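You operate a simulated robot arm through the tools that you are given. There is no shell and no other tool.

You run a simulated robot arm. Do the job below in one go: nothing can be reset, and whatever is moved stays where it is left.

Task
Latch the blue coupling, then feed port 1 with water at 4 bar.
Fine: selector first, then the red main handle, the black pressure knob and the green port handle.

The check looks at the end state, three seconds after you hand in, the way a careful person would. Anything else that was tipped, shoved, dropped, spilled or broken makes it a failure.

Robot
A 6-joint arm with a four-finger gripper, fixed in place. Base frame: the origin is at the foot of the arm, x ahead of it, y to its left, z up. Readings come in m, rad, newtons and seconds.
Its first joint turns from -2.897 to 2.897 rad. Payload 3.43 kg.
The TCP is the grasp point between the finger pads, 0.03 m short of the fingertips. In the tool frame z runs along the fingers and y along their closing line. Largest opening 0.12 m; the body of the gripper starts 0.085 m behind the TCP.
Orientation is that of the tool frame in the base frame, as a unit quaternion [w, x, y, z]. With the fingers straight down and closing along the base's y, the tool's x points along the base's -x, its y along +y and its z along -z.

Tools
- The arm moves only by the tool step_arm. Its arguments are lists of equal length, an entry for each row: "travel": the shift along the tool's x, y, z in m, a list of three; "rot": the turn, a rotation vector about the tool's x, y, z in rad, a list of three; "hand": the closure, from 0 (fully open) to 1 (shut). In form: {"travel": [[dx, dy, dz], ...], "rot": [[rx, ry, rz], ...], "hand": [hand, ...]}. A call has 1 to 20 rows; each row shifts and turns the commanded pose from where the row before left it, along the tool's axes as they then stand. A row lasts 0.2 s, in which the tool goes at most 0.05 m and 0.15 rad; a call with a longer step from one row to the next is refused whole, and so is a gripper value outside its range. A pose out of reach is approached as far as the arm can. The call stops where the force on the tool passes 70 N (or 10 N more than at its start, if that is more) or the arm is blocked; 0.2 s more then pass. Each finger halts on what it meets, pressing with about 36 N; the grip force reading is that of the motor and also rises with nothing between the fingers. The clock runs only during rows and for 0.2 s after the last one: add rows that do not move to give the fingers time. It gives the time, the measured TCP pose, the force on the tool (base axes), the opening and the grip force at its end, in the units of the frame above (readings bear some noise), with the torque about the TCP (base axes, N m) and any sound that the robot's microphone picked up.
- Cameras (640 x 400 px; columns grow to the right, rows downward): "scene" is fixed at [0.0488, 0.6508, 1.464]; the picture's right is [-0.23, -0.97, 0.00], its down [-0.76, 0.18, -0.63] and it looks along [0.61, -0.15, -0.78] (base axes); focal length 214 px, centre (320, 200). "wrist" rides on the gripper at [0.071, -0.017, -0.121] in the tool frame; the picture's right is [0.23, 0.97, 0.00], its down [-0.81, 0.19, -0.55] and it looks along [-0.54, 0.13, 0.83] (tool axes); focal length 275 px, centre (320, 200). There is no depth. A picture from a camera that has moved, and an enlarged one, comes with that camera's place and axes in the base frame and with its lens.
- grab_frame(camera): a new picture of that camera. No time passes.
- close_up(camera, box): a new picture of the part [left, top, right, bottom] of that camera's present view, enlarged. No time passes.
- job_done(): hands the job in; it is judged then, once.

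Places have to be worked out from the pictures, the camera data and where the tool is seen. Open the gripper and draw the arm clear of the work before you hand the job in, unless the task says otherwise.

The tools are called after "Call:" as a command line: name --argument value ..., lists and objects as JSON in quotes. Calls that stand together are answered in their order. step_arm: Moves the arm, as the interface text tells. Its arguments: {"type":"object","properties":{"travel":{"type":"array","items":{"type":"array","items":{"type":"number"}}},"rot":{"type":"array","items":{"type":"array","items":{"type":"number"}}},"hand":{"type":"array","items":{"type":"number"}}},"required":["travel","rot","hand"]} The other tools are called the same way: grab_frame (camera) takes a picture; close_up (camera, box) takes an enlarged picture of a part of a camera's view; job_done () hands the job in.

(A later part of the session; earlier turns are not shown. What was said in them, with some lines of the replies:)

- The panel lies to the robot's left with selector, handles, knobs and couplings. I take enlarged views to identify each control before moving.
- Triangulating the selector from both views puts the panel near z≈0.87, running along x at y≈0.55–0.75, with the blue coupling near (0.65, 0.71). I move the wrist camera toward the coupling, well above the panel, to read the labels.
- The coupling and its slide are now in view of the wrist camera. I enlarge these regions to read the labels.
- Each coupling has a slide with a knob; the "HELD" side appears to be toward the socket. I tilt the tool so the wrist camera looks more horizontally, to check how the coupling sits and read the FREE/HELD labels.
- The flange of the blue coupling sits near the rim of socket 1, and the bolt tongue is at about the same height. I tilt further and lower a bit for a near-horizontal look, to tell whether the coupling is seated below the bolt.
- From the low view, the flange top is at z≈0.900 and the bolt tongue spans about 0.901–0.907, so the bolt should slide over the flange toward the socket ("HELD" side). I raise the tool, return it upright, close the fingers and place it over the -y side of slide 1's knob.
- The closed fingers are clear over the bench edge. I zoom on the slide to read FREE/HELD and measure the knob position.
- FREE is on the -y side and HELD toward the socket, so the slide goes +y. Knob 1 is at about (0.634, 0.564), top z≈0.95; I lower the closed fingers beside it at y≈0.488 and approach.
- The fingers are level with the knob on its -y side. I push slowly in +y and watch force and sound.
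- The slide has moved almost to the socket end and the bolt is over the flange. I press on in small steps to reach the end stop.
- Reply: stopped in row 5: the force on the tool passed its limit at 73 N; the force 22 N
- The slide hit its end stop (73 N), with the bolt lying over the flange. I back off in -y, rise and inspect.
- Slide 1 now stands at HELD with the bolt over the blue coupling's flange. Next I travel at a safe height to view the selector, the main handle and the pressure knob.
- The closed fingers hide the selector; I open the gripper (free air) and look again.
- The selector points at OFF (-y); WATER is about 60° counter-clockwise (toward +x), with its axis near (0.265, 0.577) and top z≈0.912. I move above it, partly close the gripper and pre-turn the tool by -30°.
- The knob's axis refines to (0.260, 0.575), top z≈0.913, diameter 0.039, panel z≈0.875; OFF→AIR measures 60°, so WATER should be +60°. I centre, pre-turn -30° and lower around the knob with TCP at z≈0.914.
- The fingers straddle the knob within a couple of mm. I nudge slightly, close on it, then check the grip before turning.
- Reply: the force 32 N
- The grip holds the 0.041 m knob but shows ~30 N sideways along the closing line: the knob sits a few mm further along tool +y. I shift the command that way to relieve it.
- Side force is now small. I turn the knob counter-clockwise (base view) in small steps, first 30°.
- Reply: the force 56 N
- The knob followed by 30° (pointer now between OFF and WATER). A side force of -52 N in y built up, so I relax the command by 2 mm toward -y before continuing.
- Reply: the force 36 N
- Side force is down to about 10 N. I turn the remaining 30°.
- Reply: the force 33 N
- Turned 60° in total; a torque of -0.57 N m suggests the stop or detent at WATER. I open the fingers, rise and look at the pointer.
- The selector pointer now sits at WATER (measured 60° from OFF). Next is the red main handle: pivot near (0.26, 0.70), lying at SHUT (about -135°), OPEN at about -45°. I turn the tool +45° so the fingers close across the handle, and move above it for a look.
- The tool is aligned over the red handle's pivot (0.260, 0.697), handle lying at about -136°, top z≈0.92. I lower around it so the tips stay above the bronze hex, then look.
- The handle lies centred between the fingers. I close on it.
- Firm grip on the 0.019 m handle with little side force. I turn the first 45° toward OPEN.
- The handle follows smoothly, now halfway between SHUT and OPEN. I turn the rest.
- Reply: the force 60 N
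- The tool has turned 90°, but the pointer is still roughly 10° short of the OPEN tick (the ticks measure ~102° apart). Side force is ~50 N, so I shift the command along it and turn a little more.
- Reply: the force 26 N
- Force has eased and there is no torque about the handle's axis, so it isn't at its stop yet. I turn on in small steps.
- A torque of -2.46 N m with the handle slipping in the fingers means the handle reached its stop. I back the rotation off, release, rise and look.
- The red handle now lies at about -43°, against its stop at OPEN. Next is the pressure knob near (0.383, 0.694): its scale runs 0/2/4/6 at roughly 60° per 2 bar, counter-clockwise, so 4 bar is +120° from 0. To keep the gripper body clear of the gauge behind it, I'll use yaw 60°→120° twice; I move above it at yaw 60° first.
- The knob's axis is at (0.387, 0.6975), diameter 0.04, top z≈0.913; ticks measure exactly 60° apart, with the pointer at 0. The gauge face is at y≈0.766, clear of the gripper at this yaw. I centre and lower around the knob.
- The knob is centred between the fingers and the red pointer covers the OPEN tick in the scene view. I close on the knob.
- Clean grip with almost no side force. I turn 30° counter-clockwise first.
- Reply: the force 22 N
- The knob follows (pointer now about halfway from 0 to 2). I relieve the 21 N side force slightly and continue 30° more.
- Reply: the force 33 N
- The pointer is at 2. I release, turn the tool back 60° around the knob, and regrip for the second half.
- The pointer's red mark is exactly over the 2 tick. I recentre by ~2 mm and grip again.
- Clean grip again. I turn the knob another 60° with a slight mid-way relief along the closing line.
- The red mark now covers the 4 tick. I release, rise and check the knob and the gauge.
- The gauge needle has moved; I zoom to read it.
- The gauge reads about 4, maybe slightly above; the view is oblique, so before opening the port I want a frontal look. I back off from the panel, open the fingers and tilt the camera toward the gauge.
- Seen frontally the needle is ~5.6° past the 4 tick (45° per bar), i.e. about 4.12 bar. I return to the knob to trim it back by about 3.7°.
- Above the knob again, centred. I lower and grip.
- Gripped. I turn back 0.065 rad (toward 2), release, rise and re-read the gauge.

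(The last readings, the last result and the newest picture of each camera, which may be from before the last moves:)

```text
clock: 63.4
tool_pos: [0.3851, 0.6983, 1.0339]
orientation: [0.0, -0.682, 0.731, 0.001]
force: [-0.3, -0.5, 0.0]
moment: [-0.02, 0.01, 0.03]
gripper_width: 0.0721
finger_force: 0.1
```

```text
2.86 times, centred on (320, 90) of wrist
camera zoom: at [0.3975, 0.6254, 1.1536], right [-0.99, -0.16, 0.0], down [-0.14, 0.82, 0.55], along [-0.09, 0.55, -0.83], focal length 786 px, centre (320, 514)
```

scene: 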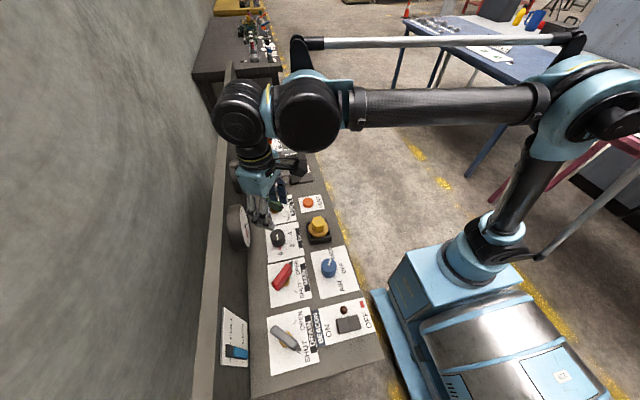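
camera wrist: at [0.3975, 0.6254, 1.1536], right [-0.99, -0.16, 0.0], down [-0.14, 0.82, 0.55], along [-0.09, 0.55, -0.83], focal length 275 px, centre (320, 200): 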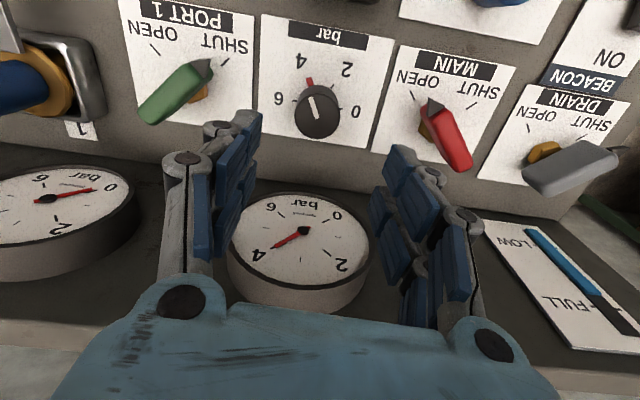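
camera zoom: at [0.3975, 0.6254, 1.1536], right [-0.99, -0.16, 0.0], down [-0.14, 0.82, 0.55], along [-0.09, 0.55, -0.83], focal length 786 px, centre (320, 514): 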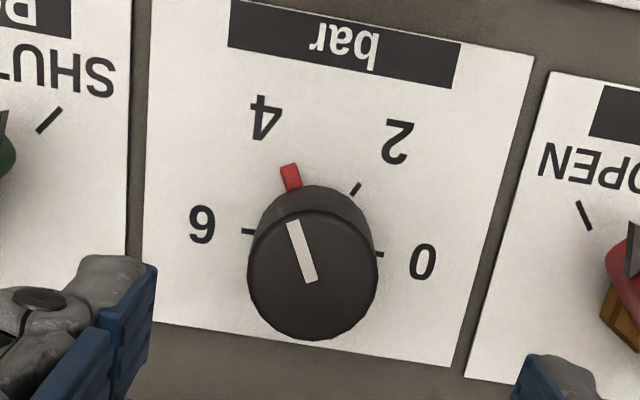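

The gauge needle now lies on the 4 tick. Next is the green port handle (pivot near x≈0.515, y≈0.70): I move above it at yaw 45° across the handle.

Call:
step_arm --travel '[[-0.003, -0.0433, -0.005], [-0.003, -0.0433, -0.005], [-0.003, -0.0433, -0.005], [0, 0, 0], [0, 0, 0], [0, 0, 0], [0, 0, 0], [0, 0, 0], [0, 0, 0], [0, 0, 0]]' --rot '[[0, 0, 0], [0, 0, 0], [0, 0, 0], [0, 0, 0.119], [0, 0, 0.119], [0, 0, 0.119], [0, 0, 0.119], [0, 0, 0.119], [0, 0, 0.12], [0, 0, 0]]' --hand '[0.4, 0.4, 0.4, 0.4, 0.4, 0.4, 0.4, 0.4, 0.4, 0.4]'

Call:
grab_frame --camera "wrist"

Call:
close_up --camera "wrist" --box '[240, 50, 420, 200]'

Call:
close_up --camera "scene" --box '[215, 150, 335, 270]'

```text
clock: 65.6
tool_pos: [0.5176, 0.6978, 1.0497]
orientation: [0.0, -0.382, 0.924, 0.001]
force: [-0.8, 0.3, -0.7]
moment: [0.01, 0.02, -0.04]
gripper_width: 0.0719
finger_force: 0.1
```

```text
taken
camera wrist: at [0.4783, 0.6352, 1.1696], right [-0.85, 0.53, 0.0], down [0.44, 0.71, 0.55], along [0.29, 0.47, -0.83], focal length 275 px, centre (320, 200)
```

wrist: 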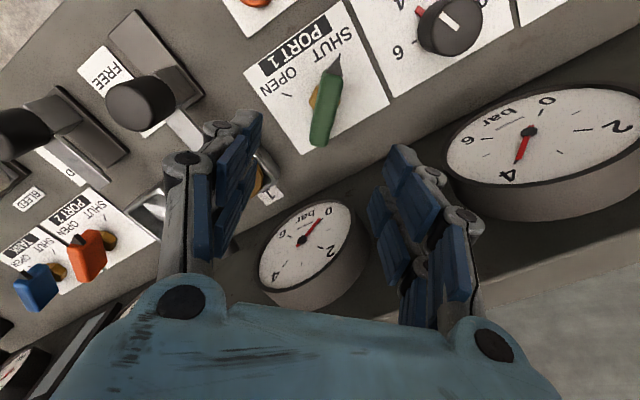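

```text
2.67 times, centred on (330, 125) of wrist
camera zoom: at [0.4783, 0.6352, 1.1696], right [-0.85, 0.53, 0.0], down [0.44, 0.71, 0.55], along [0.29, 0.47, -0.83], focal length 734 px, centre (293, 400)
```

zoom: 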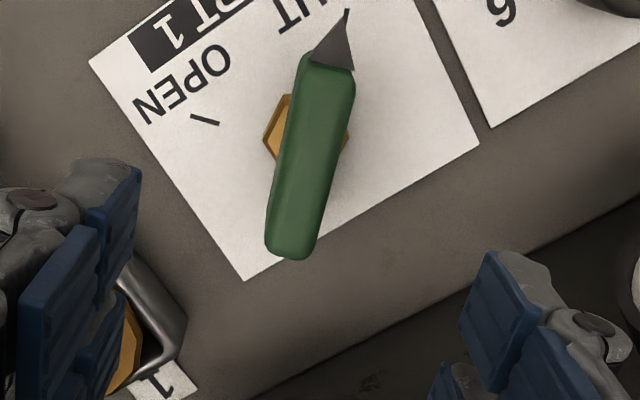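

```text
3.33 times, centred on (275, 210) of scene
camera zoom: at [0.0488, 0.6508, 1.464], right [-0.23, -0.97, 0.0], down [-0.76, 0.18, -0.63], along [0.61, -0.15, -0.78], focal length 715 px, centre (470, 167)
```

zoom: 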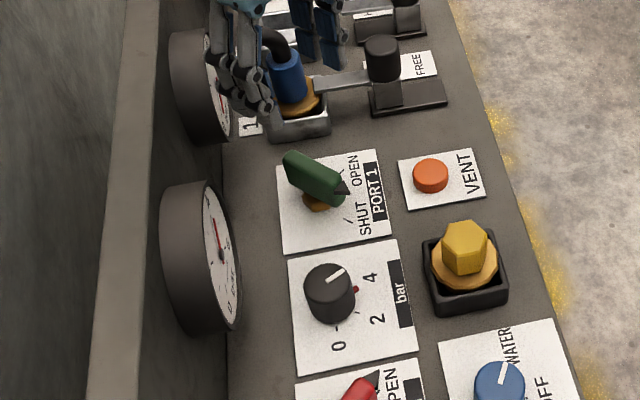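

The green handle lies at -134° (SHUT) with its pivot at about (0.514, 0.700). I centre and lower around it, fingers partly closed.

Call:
step_arm --travel '[[0.0011, 0.004, 0.025], [0, 0, 0.035], [0, 0, 0.035], [0, 0, 0.03], [0, 0, 0]]' --rot '[[0, 0, 0], [0, 0, 0], [0, 0, 0], [0, 0, 0], [0, 0, 0]]' --hand '[0.5, 0.5, 0.5, 0.5, 0.5]'

Call:
close_up --camera "wrist" --box '[200, 60, 440, 260]'

Call:
close_up --camera "scene" --box '[215, 150, 335, 270]'

```text
clock: 66.8
tool_pos: [0.5138, 0.699, 0.9249]
orientation: [0.0, -0.384, 0.923, 0.0]
force: [-0.2, 0.0, -1.4]
moment: [0.01, 0.02, 0.01]
gripper_width: 0.0601
finger_force: 0.0
```

```text
2.00 times, centred on (320, 160) of wrist
camera zoom: at [0.4755, 0.6371, 1.0442], right [-0.85, 0.52, 0.0], down [0.44, 0.71, 0.55], along [0.29, 0.47, -0.83], focal length 551 px, centre (320, 280)
```

zoom: 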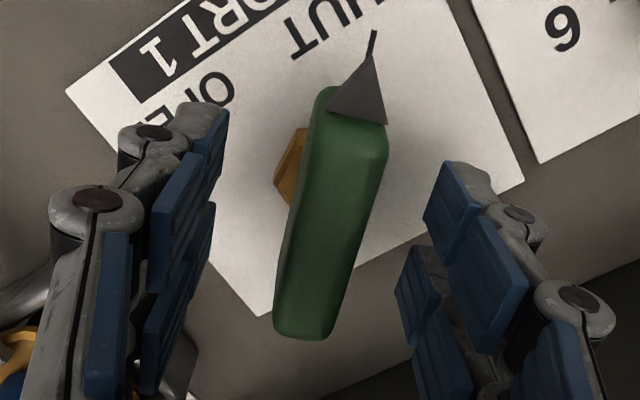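

```text
3.33 times, centred on (275, 210) of scene
camera zoom: at [0.0488, 0.6508, 1.464], right [-0.23, -0.97, 0.0], down [-0.76, 0.18, -0.63], along [0.61, -0.15, -0.78], focal length 715 px, centre (470, 167)
```

zoom: 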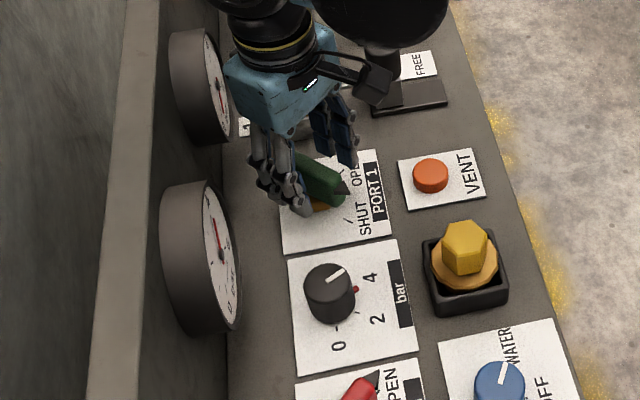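

The green handle is centred. I close on it and turn the first part toward OPEN.

Call:
step_arm --travel '[[0, 0, 0], [0, 0, 0], [0, 0, 0]]' --rot '[[0, 0, 0], [0, 0, 0], [0, 0, 0]]' --hand '[0.75, 0.95, 0.95]'

```text
clock: 67.6
tool_pos: [0.5127, 0.7002, 0.9229]
orientation: [0.0, -0.383, 0.924, 0.001]
force: [-9.0, 12.4, -0.9]
moment: [0.61, 0.13, 0.0]
gripper_width: 0.0191
finger_force: 45.3
```

Good grip, 15 N side force only. I turn 45° with a small relief.

Call:
step_arm --travel '[[0, 0.001, 0], [0, 0, 0], [0, 0, 0], [0, 0, 0], [0, 0, 0], [0, 0, 0], [0, 0, 0]]' --rot '[[0, 0, -0.1], [0, 0, -0.13], [0, 0, -0.13], [0, 0, -0.13], [0, 0, -0.13], [0, 0, -0.13], [0, 0, 0]]' --hand '[0.95, 0.95, 0.95, 0.95, 0.95, 0.95, 0.95]'

Call:
grab_frame --camera "wrist"

```text
clock: 69.2
tool_pos: [0.5137, 0.7006, 0.9233]
orientation: [-0.001, -0.695, 0.719, 0.0]
force: [-13.1, -3.8, -22.8]
moment: [0.5, 0.32, -0.02]
gripper_width: 0.0188
finger_force: 44.8
```

```text
taken
camera wrist: at [0.5273, 0.6288, 1.0444], right [-0.98, -0.2, 0.0], down [-0.17, 0.82, 0.55], along [-0.11, 0.54, -0.83], focal length 275 px, centre (320, 200)
```

wrist: 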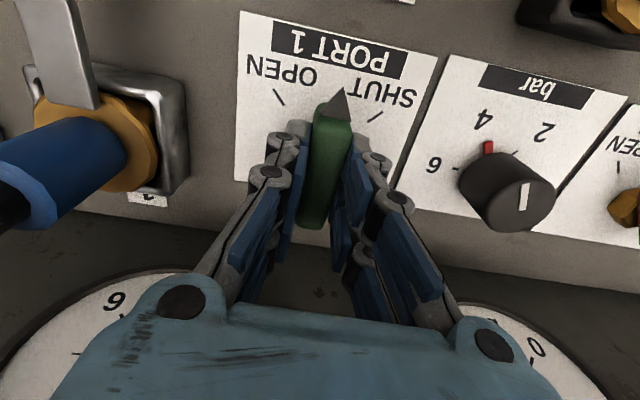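

Halfway and smooth. I turn on to just short of the stop.

Call:
step_arm --travel '[[0, 0.001, 0], [0, 0, 0], [0, 0, 0], [0, 0, 0], [0, 0, 0], [0, 0, 0], [0, 0, 0]]' --rot '[[0, 0, -0.13], [0, 0, -0.13], [0, 0, -0.13], [0, 0, -0.13], [0, 0, -0.13], [0, 0, -0.13], [0, 0, 0]]' --hand '[0.95, 0.95, 0.95, 0.95, 0.95, 0.95, 0.95]'

Call:
grab_frame --camera "wrist"

```text
clock: 70.8
tool_pos: [0.5117, 0.7005, 0.9249]
orientation: [0.001, 0.916, -0.4, 0.001]
force: [3.0, -2.5, -10.6]
moment: [-0.65, -0.63, -0.01]
gripper_width: 0.0189
finger_force: 44.4
```

```text
taken
camera wrist: at [0.5732, 0.6595, 1.0444], right [-0.56, -0.83, 0.0], down [-0.69, 0.47, 0.55], along [-0.46, 0.31, -0.83], focal length 275 px, centre (320, 200)
```

wrist: 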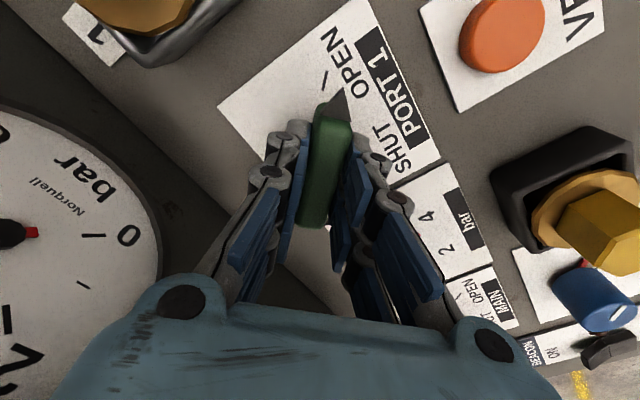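

The port-1 gauge needle is already moving. I turn the last few degrees to the stop in small steps.

Call:
step_arm --travel '[[0, 0, 0], [0, 0, 0], [0, 0, 0]]' --rot '[[0, 0, -0.04], [0, 0, -0.04], [0, 0, 0]]' --hand '[0.95, 0.95, 0.95]'

```text
clock: 71.6
tool_pos: [0.5129, 0.7005, 0.9238]
orientation: [0.0, 0.931, -0.364, 0.0]
force: [3.8, -1.8, -7.1]
moment: [0.05, -0.01, -2.09]
gripper_width: 0.0189
finger_force: 45.1
```

Torque -2.09 N m: the handle is at its OPEN stop. I ease the torque, release, rise and look.

Call:
step_arm --travel '[[0, 0, 0], [0, 0, 0], [0, 0, 0], [0, 0, -0.03], [0, 0, -0.045], [0, 0, -0.045], [0, 0, 0]]' --rot '[[0, 0, 0.03], [0, 0, 0], [0, 0, 0], [0, 0, 0], [0, 0, 0], [0, 0, 0], [0, 0, 0]]' --hand '[0.95, 0.6, 0.5, 0.5, 0.5, 0.5, 0.5]'

Call:
grab_frame --camera "wrist"

Call:
close_up --camera "scene" --box '[215, 150, 335, 270]'

```text
clock: 73.2
tool_pos: [0.512, 0.6993, 1.0443]
orientation: [0.0, 0.926, -0.378, 0.0]
force: [0.0, 0.0, 0.1]
moment: [-0.01, -0.04, 0.03]
gripper_width: 0.0599
finger_force: 0.2
```

```text
taken
camera wrist: at [0.5744, 0.6628, 1.1647], right [-0.52, -0.86, 0.0], down [-0.71, 0.43, 0.55], along [-0.47, 0.28, -0.83], focal length 275 px, centre (320, 200)
```

wrist: 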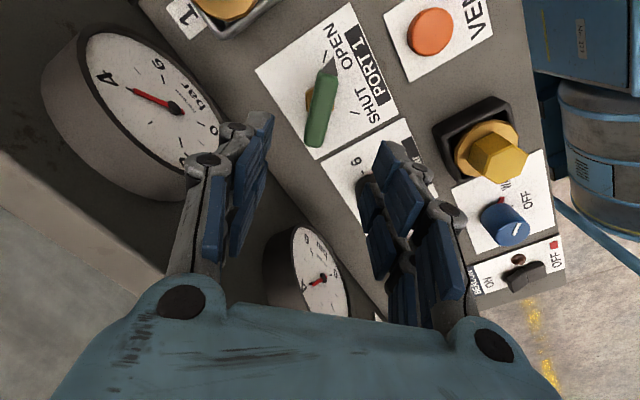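

```text
3.33 times, centred on (275, 210) of scene
camera zoom: at [0.0488, 0.6508, 1.464], right [-0.23, -0.97, 0.0], down [-0.76, 0.18, -0.63], along [0.61, -0.15, -0.78], focal length 715 px, centre (470, 167)
```

zoom: 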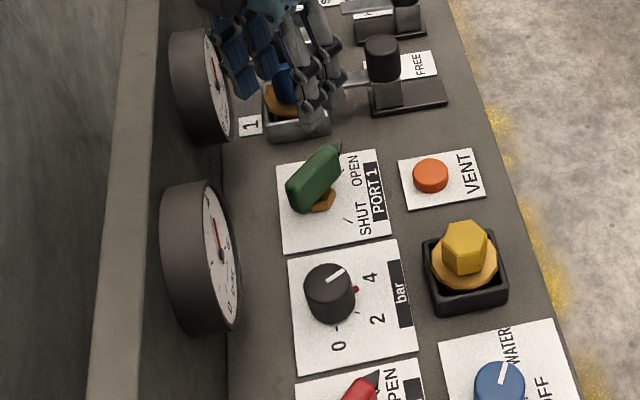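

Port 1 is open and its gauge shows about 4. I move back from the panel, with the gripper opening, for a frontal check of both gauges and all controls.

Call:
step_arm --travel '[[0, 0, -0.02], [0, 0, 0], [0, 0, 0], [0, 0, 0], [0, 0, 0], [0, 0, 0], [0, 0, 0], [0.04, 0, 0], [0.045, 0, 0], [0.045, 0, 0], [0, 0, 0]]' --rot '[[0, 0, 0], [0, 0, 0.128], [0, 0, 0.128], [0, 0, 0.128], [0, 0, 0.128], [0, 0, 0.128], [0, 0, 0.128], [0, 0, 0], [0, 0, 0], [0, 0, 0], [0, 0, 0]]' --hand '[0.5, 0.5, 0.5, 0.5, 0.5, 0.5, 0.5, 0.5, 0.3, 0, 0]'

Call:
grab_frame --camera "wrist"

```text
clock: 75.6
tool_pos: [0.5161, 0.5707, 1.0639]
orientation: [0.0, 0.717, -0.697, 0.0]
force: [1.2, 0.5, 0.8]
moment: [0.0, -0.01, -0.01]
gripper_width: 0.12
finger_force: 0.0
```

```text
taken
camera wrist: at [0.5346, 0.4986, 1.1844], right [-0.97, -0.26, 0.0], down [-0.21, 0.81, 0.55], along [-0.14, 0.53, -0.83], focal length 275 px, centre (320, 200)
```

wrist: 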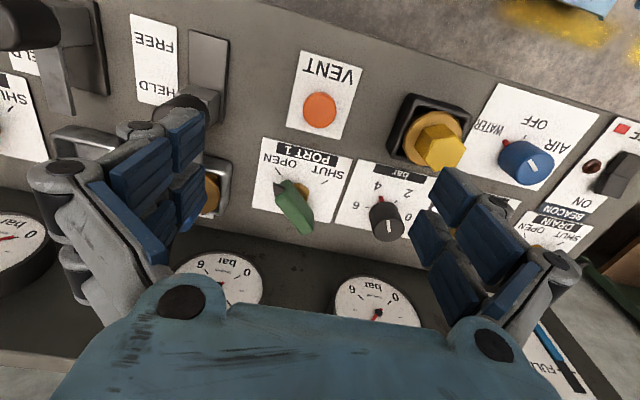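

I tilt the camera toward the gauges for a frontal reading.

Call:
step_arm --travel '[[0, 0, 0], [0, 0, 0], [0, 0, 0], [0, 0, 0], [0, 0, 0], [0, 0, 0], [0, 0, 0]]' --rot '[[0, -0.133, 0], [0, -0.133, 0], [0, -0.133, 0], [0, -0.133, 0], [0, -0.133, 0], [0, -0.133, 0], [0, 0, 0]]' --hand '[0, 0, 0, 0, 0, 0, 0]'

Call:
grab_frame --camera "wrist"

Call:
close_up --camera "wrist" --box '[180, 90, 440, 250]'

Call:
grab_frame --camera "scene"

```text
clock: 77.2
tool_pos: [0.5156, 0.5703, 1.0639]
orientation: [-0.272, 0.661, -0.642, -0.279]
force: [-0.6, -0.5, -0.5]
moment: [-0.01, 0.0, 0.01]
gripper_width: 0.1199
finger_force: 0.1
```

```text
taken
camera wrist: at [0.5364, 0.4346, 1.0971], right [-0.97, -0.19, -0.17], down [-0.2, 0.16, 0.97], along [-0.15, 0.97, -0.2], focal length 275 px, centre (320, 200)
```

wrist: 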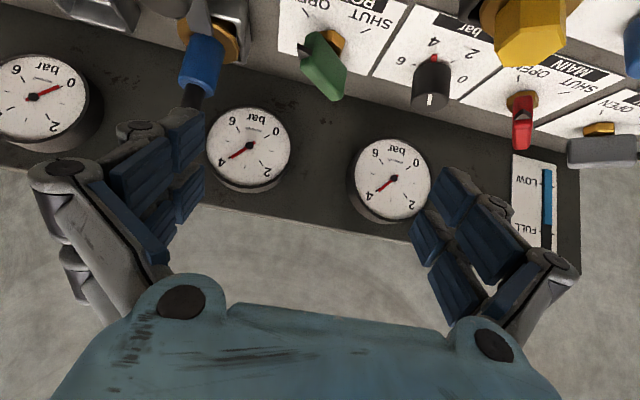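

```text
2.46 times, centred on (310, 170) of wrist
camera zoom: at [0.5364, 0.4346, 1.0971], right [-0.97, -0.19, -0.17], down [-0.2, 0.16, 0.97], along [-0.15, 0.97, -0.2], focal length 678 px, centre (345, 274)
```

zoom: 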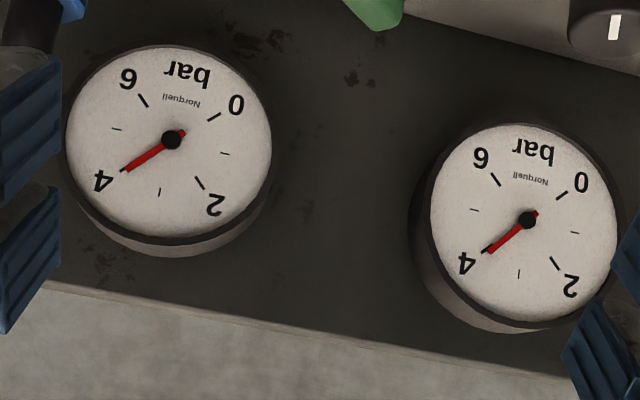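

```text
taken
```

scene: 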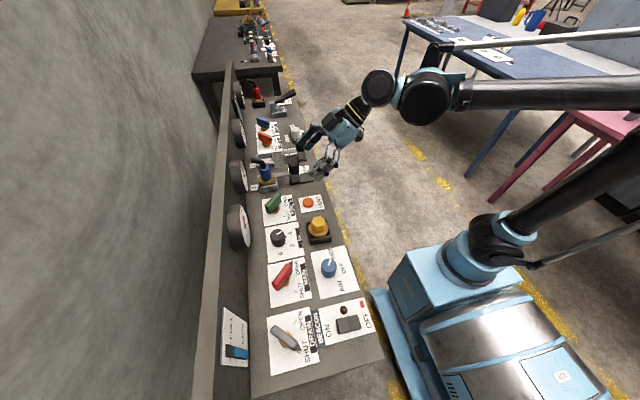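

Both gauges (regulator and port 1) sit on 4 bar. I withdraw the arm upward and away from the panel and untilt, then do a final inspection.

Call:
step_arm --travel '[[0, 0, -0.045], [-0.03, 0, -0.03], [-0.03, 0, -0.03], [-0.03, 0, -0.03], [0, 0, -0.045], [0, 0, 0], [0, 0, 0], [0, 0, 0], [0, 0, 0], [0, 0, 0], [0, 0, 0], [0.04, 0, 0], [0.04, 0, 0], [0, 0, 0]]' --rot '[[0, 0, 0], [0, 0, 0], [0, 0, 0], [0, 0, 0], [0, 0, 0], [0, 0.133, 0], [0, 0.133, 0], [0, 0.133, 0], [0, 0.133, 0], [0, 0.133, 0], [0, 0.133, 0], [0, 0, 0], [0, 0, 0], [0, 0, 0]]' --hand '[0, 0, 0, 0, 0, 0, 0, 0, 0, 0, 0, 0, 0, 0]'

Call:
grab_frame --camera "scene"

Call:
close_up --camera "scene" --box '[225, 80, 345, 200]'

Call:
close_up --camera "scene" --box '[220, 180, 380, 290]'

Call:
close_up --camera "scene" --box '[210, 270, 390, 400]'

Call:
grab_frame --camera "wrist"

```text
clock: 80.2
tool_pos: [0.5197, 0.4246, 1.2544]
orientation: [0.0, 0.717, -0.697, 0.0]
force: [0.0, -0.2, -0.9]
moment: [0.04, 0.02, 0.0]
gripper_width: 0.12
finger_force: 0.2
```

```text
taken
```

scene: 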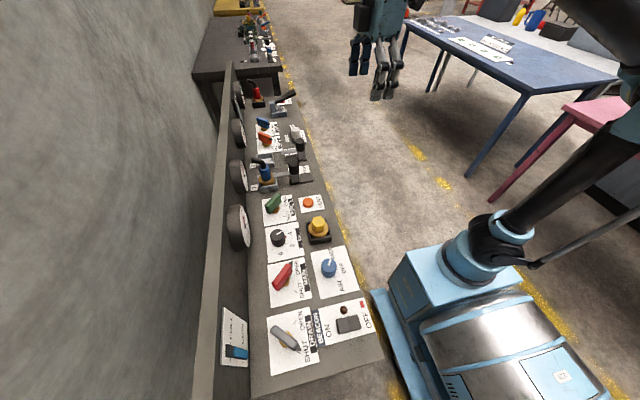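

```text
3.33 times, centred on (285, 140) of scene
camera zoom: at [0.0488, 0.6508, 1.464], right [-0.23, -0.97, 0.0], down [-0.76, 0.18, -0.63], along [0.61, -0.15, -0.78], focal length 715 px, centre (437, 400)
```

zoom: 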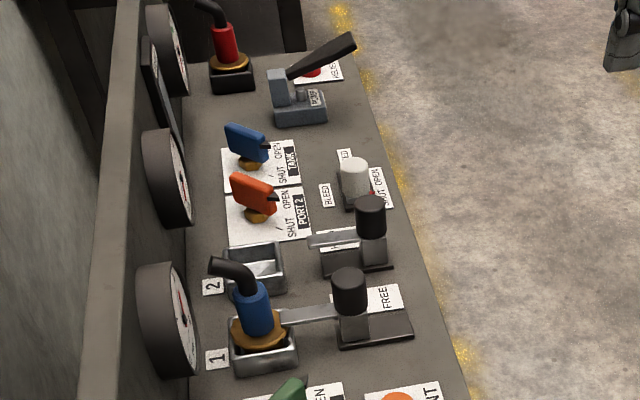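

```text
3.64 times, centred on (300, 235) of scene
camera zoom: at [0.0488, 0.6508, 1.464], right [-0.23, -0.97, 0.0], down [-0.76, 0.18, -0.63], along [0.61, -0.15, -0.78], focal length 780 px, centre (393, 73)
```

zoom: 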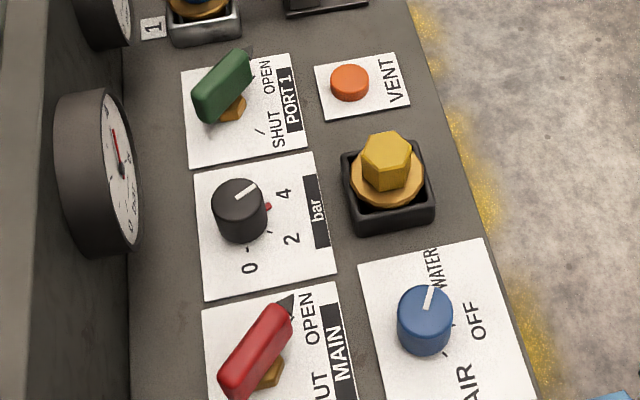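

```text
3.08 times, centred on (300, 335) of scene
camera zoom: at [0.0488, 0.6508, 1.464], right [-0.23, -0.97, 0.0], down [-0.76, 0.18, -0.63], along [0.61, -0.15, -0.78], focal length 660 px, centre (382, -215)
```

zoom: 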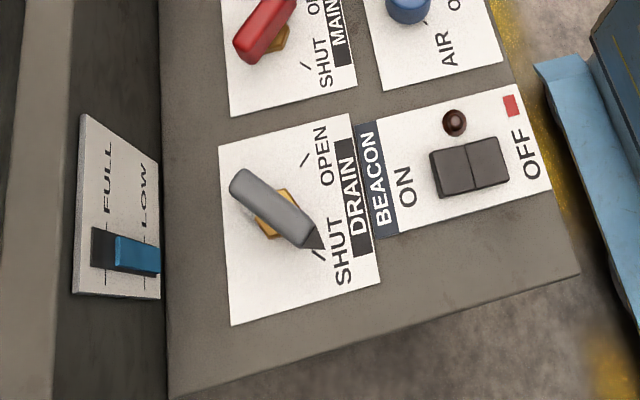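

```text
taken
camera wrist: at [0.5388, 0.3536, 1.3741], right [-0.97, -0.26, 0.0], down [-0.21, 0.81, 0.55], along [-0.14, 0.53, -0.83], focal length 275 px, centre (320, 200)
```

wrist: 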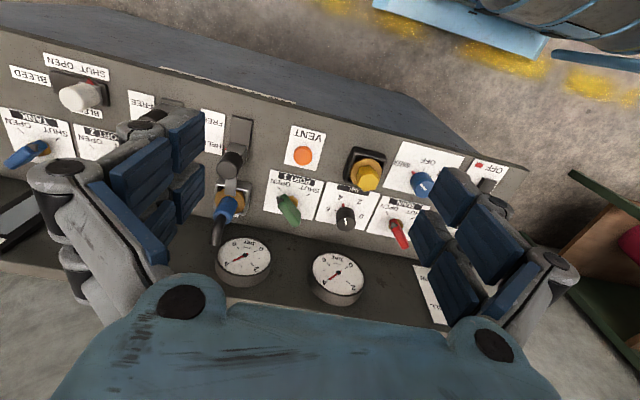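

The final views show the bolt at HELD over the blue coupling, selector at WATER, MAIN and PORT 1 at OPEN, the knob at 4 and both gauges on 4 bar. Everything else is untouched, the gripper is open and the arm is clear, so I hand in.

Call:
job_done

```text
The job is handed in.
```

The blue coupling is latched and port 1 is being fed water at 4 bar. I've handed the job in, but no verdict has come back yet.

1. **Coupling:** slide 1 is pushed to HELD, against its end stop, with the bolt over the coupling's flange.
2. **Selector:** turned from OFF to WATER.
3. **Red main handle:** turned to its stop at OPEN.
4. **Black pressure knob:** the first setting read about 4.12 bar, so I trimmed it back until the gauge needle sat on 4, before opening the port.
5. **Green port 1 handle:** turned to its stop at OPEN.

In the last straight-on view, the regulator gauge and the port 1 gauge both read 4 bar. I saw nothing else moved or knocked. The gripper is open and the arm is clear of the panel.
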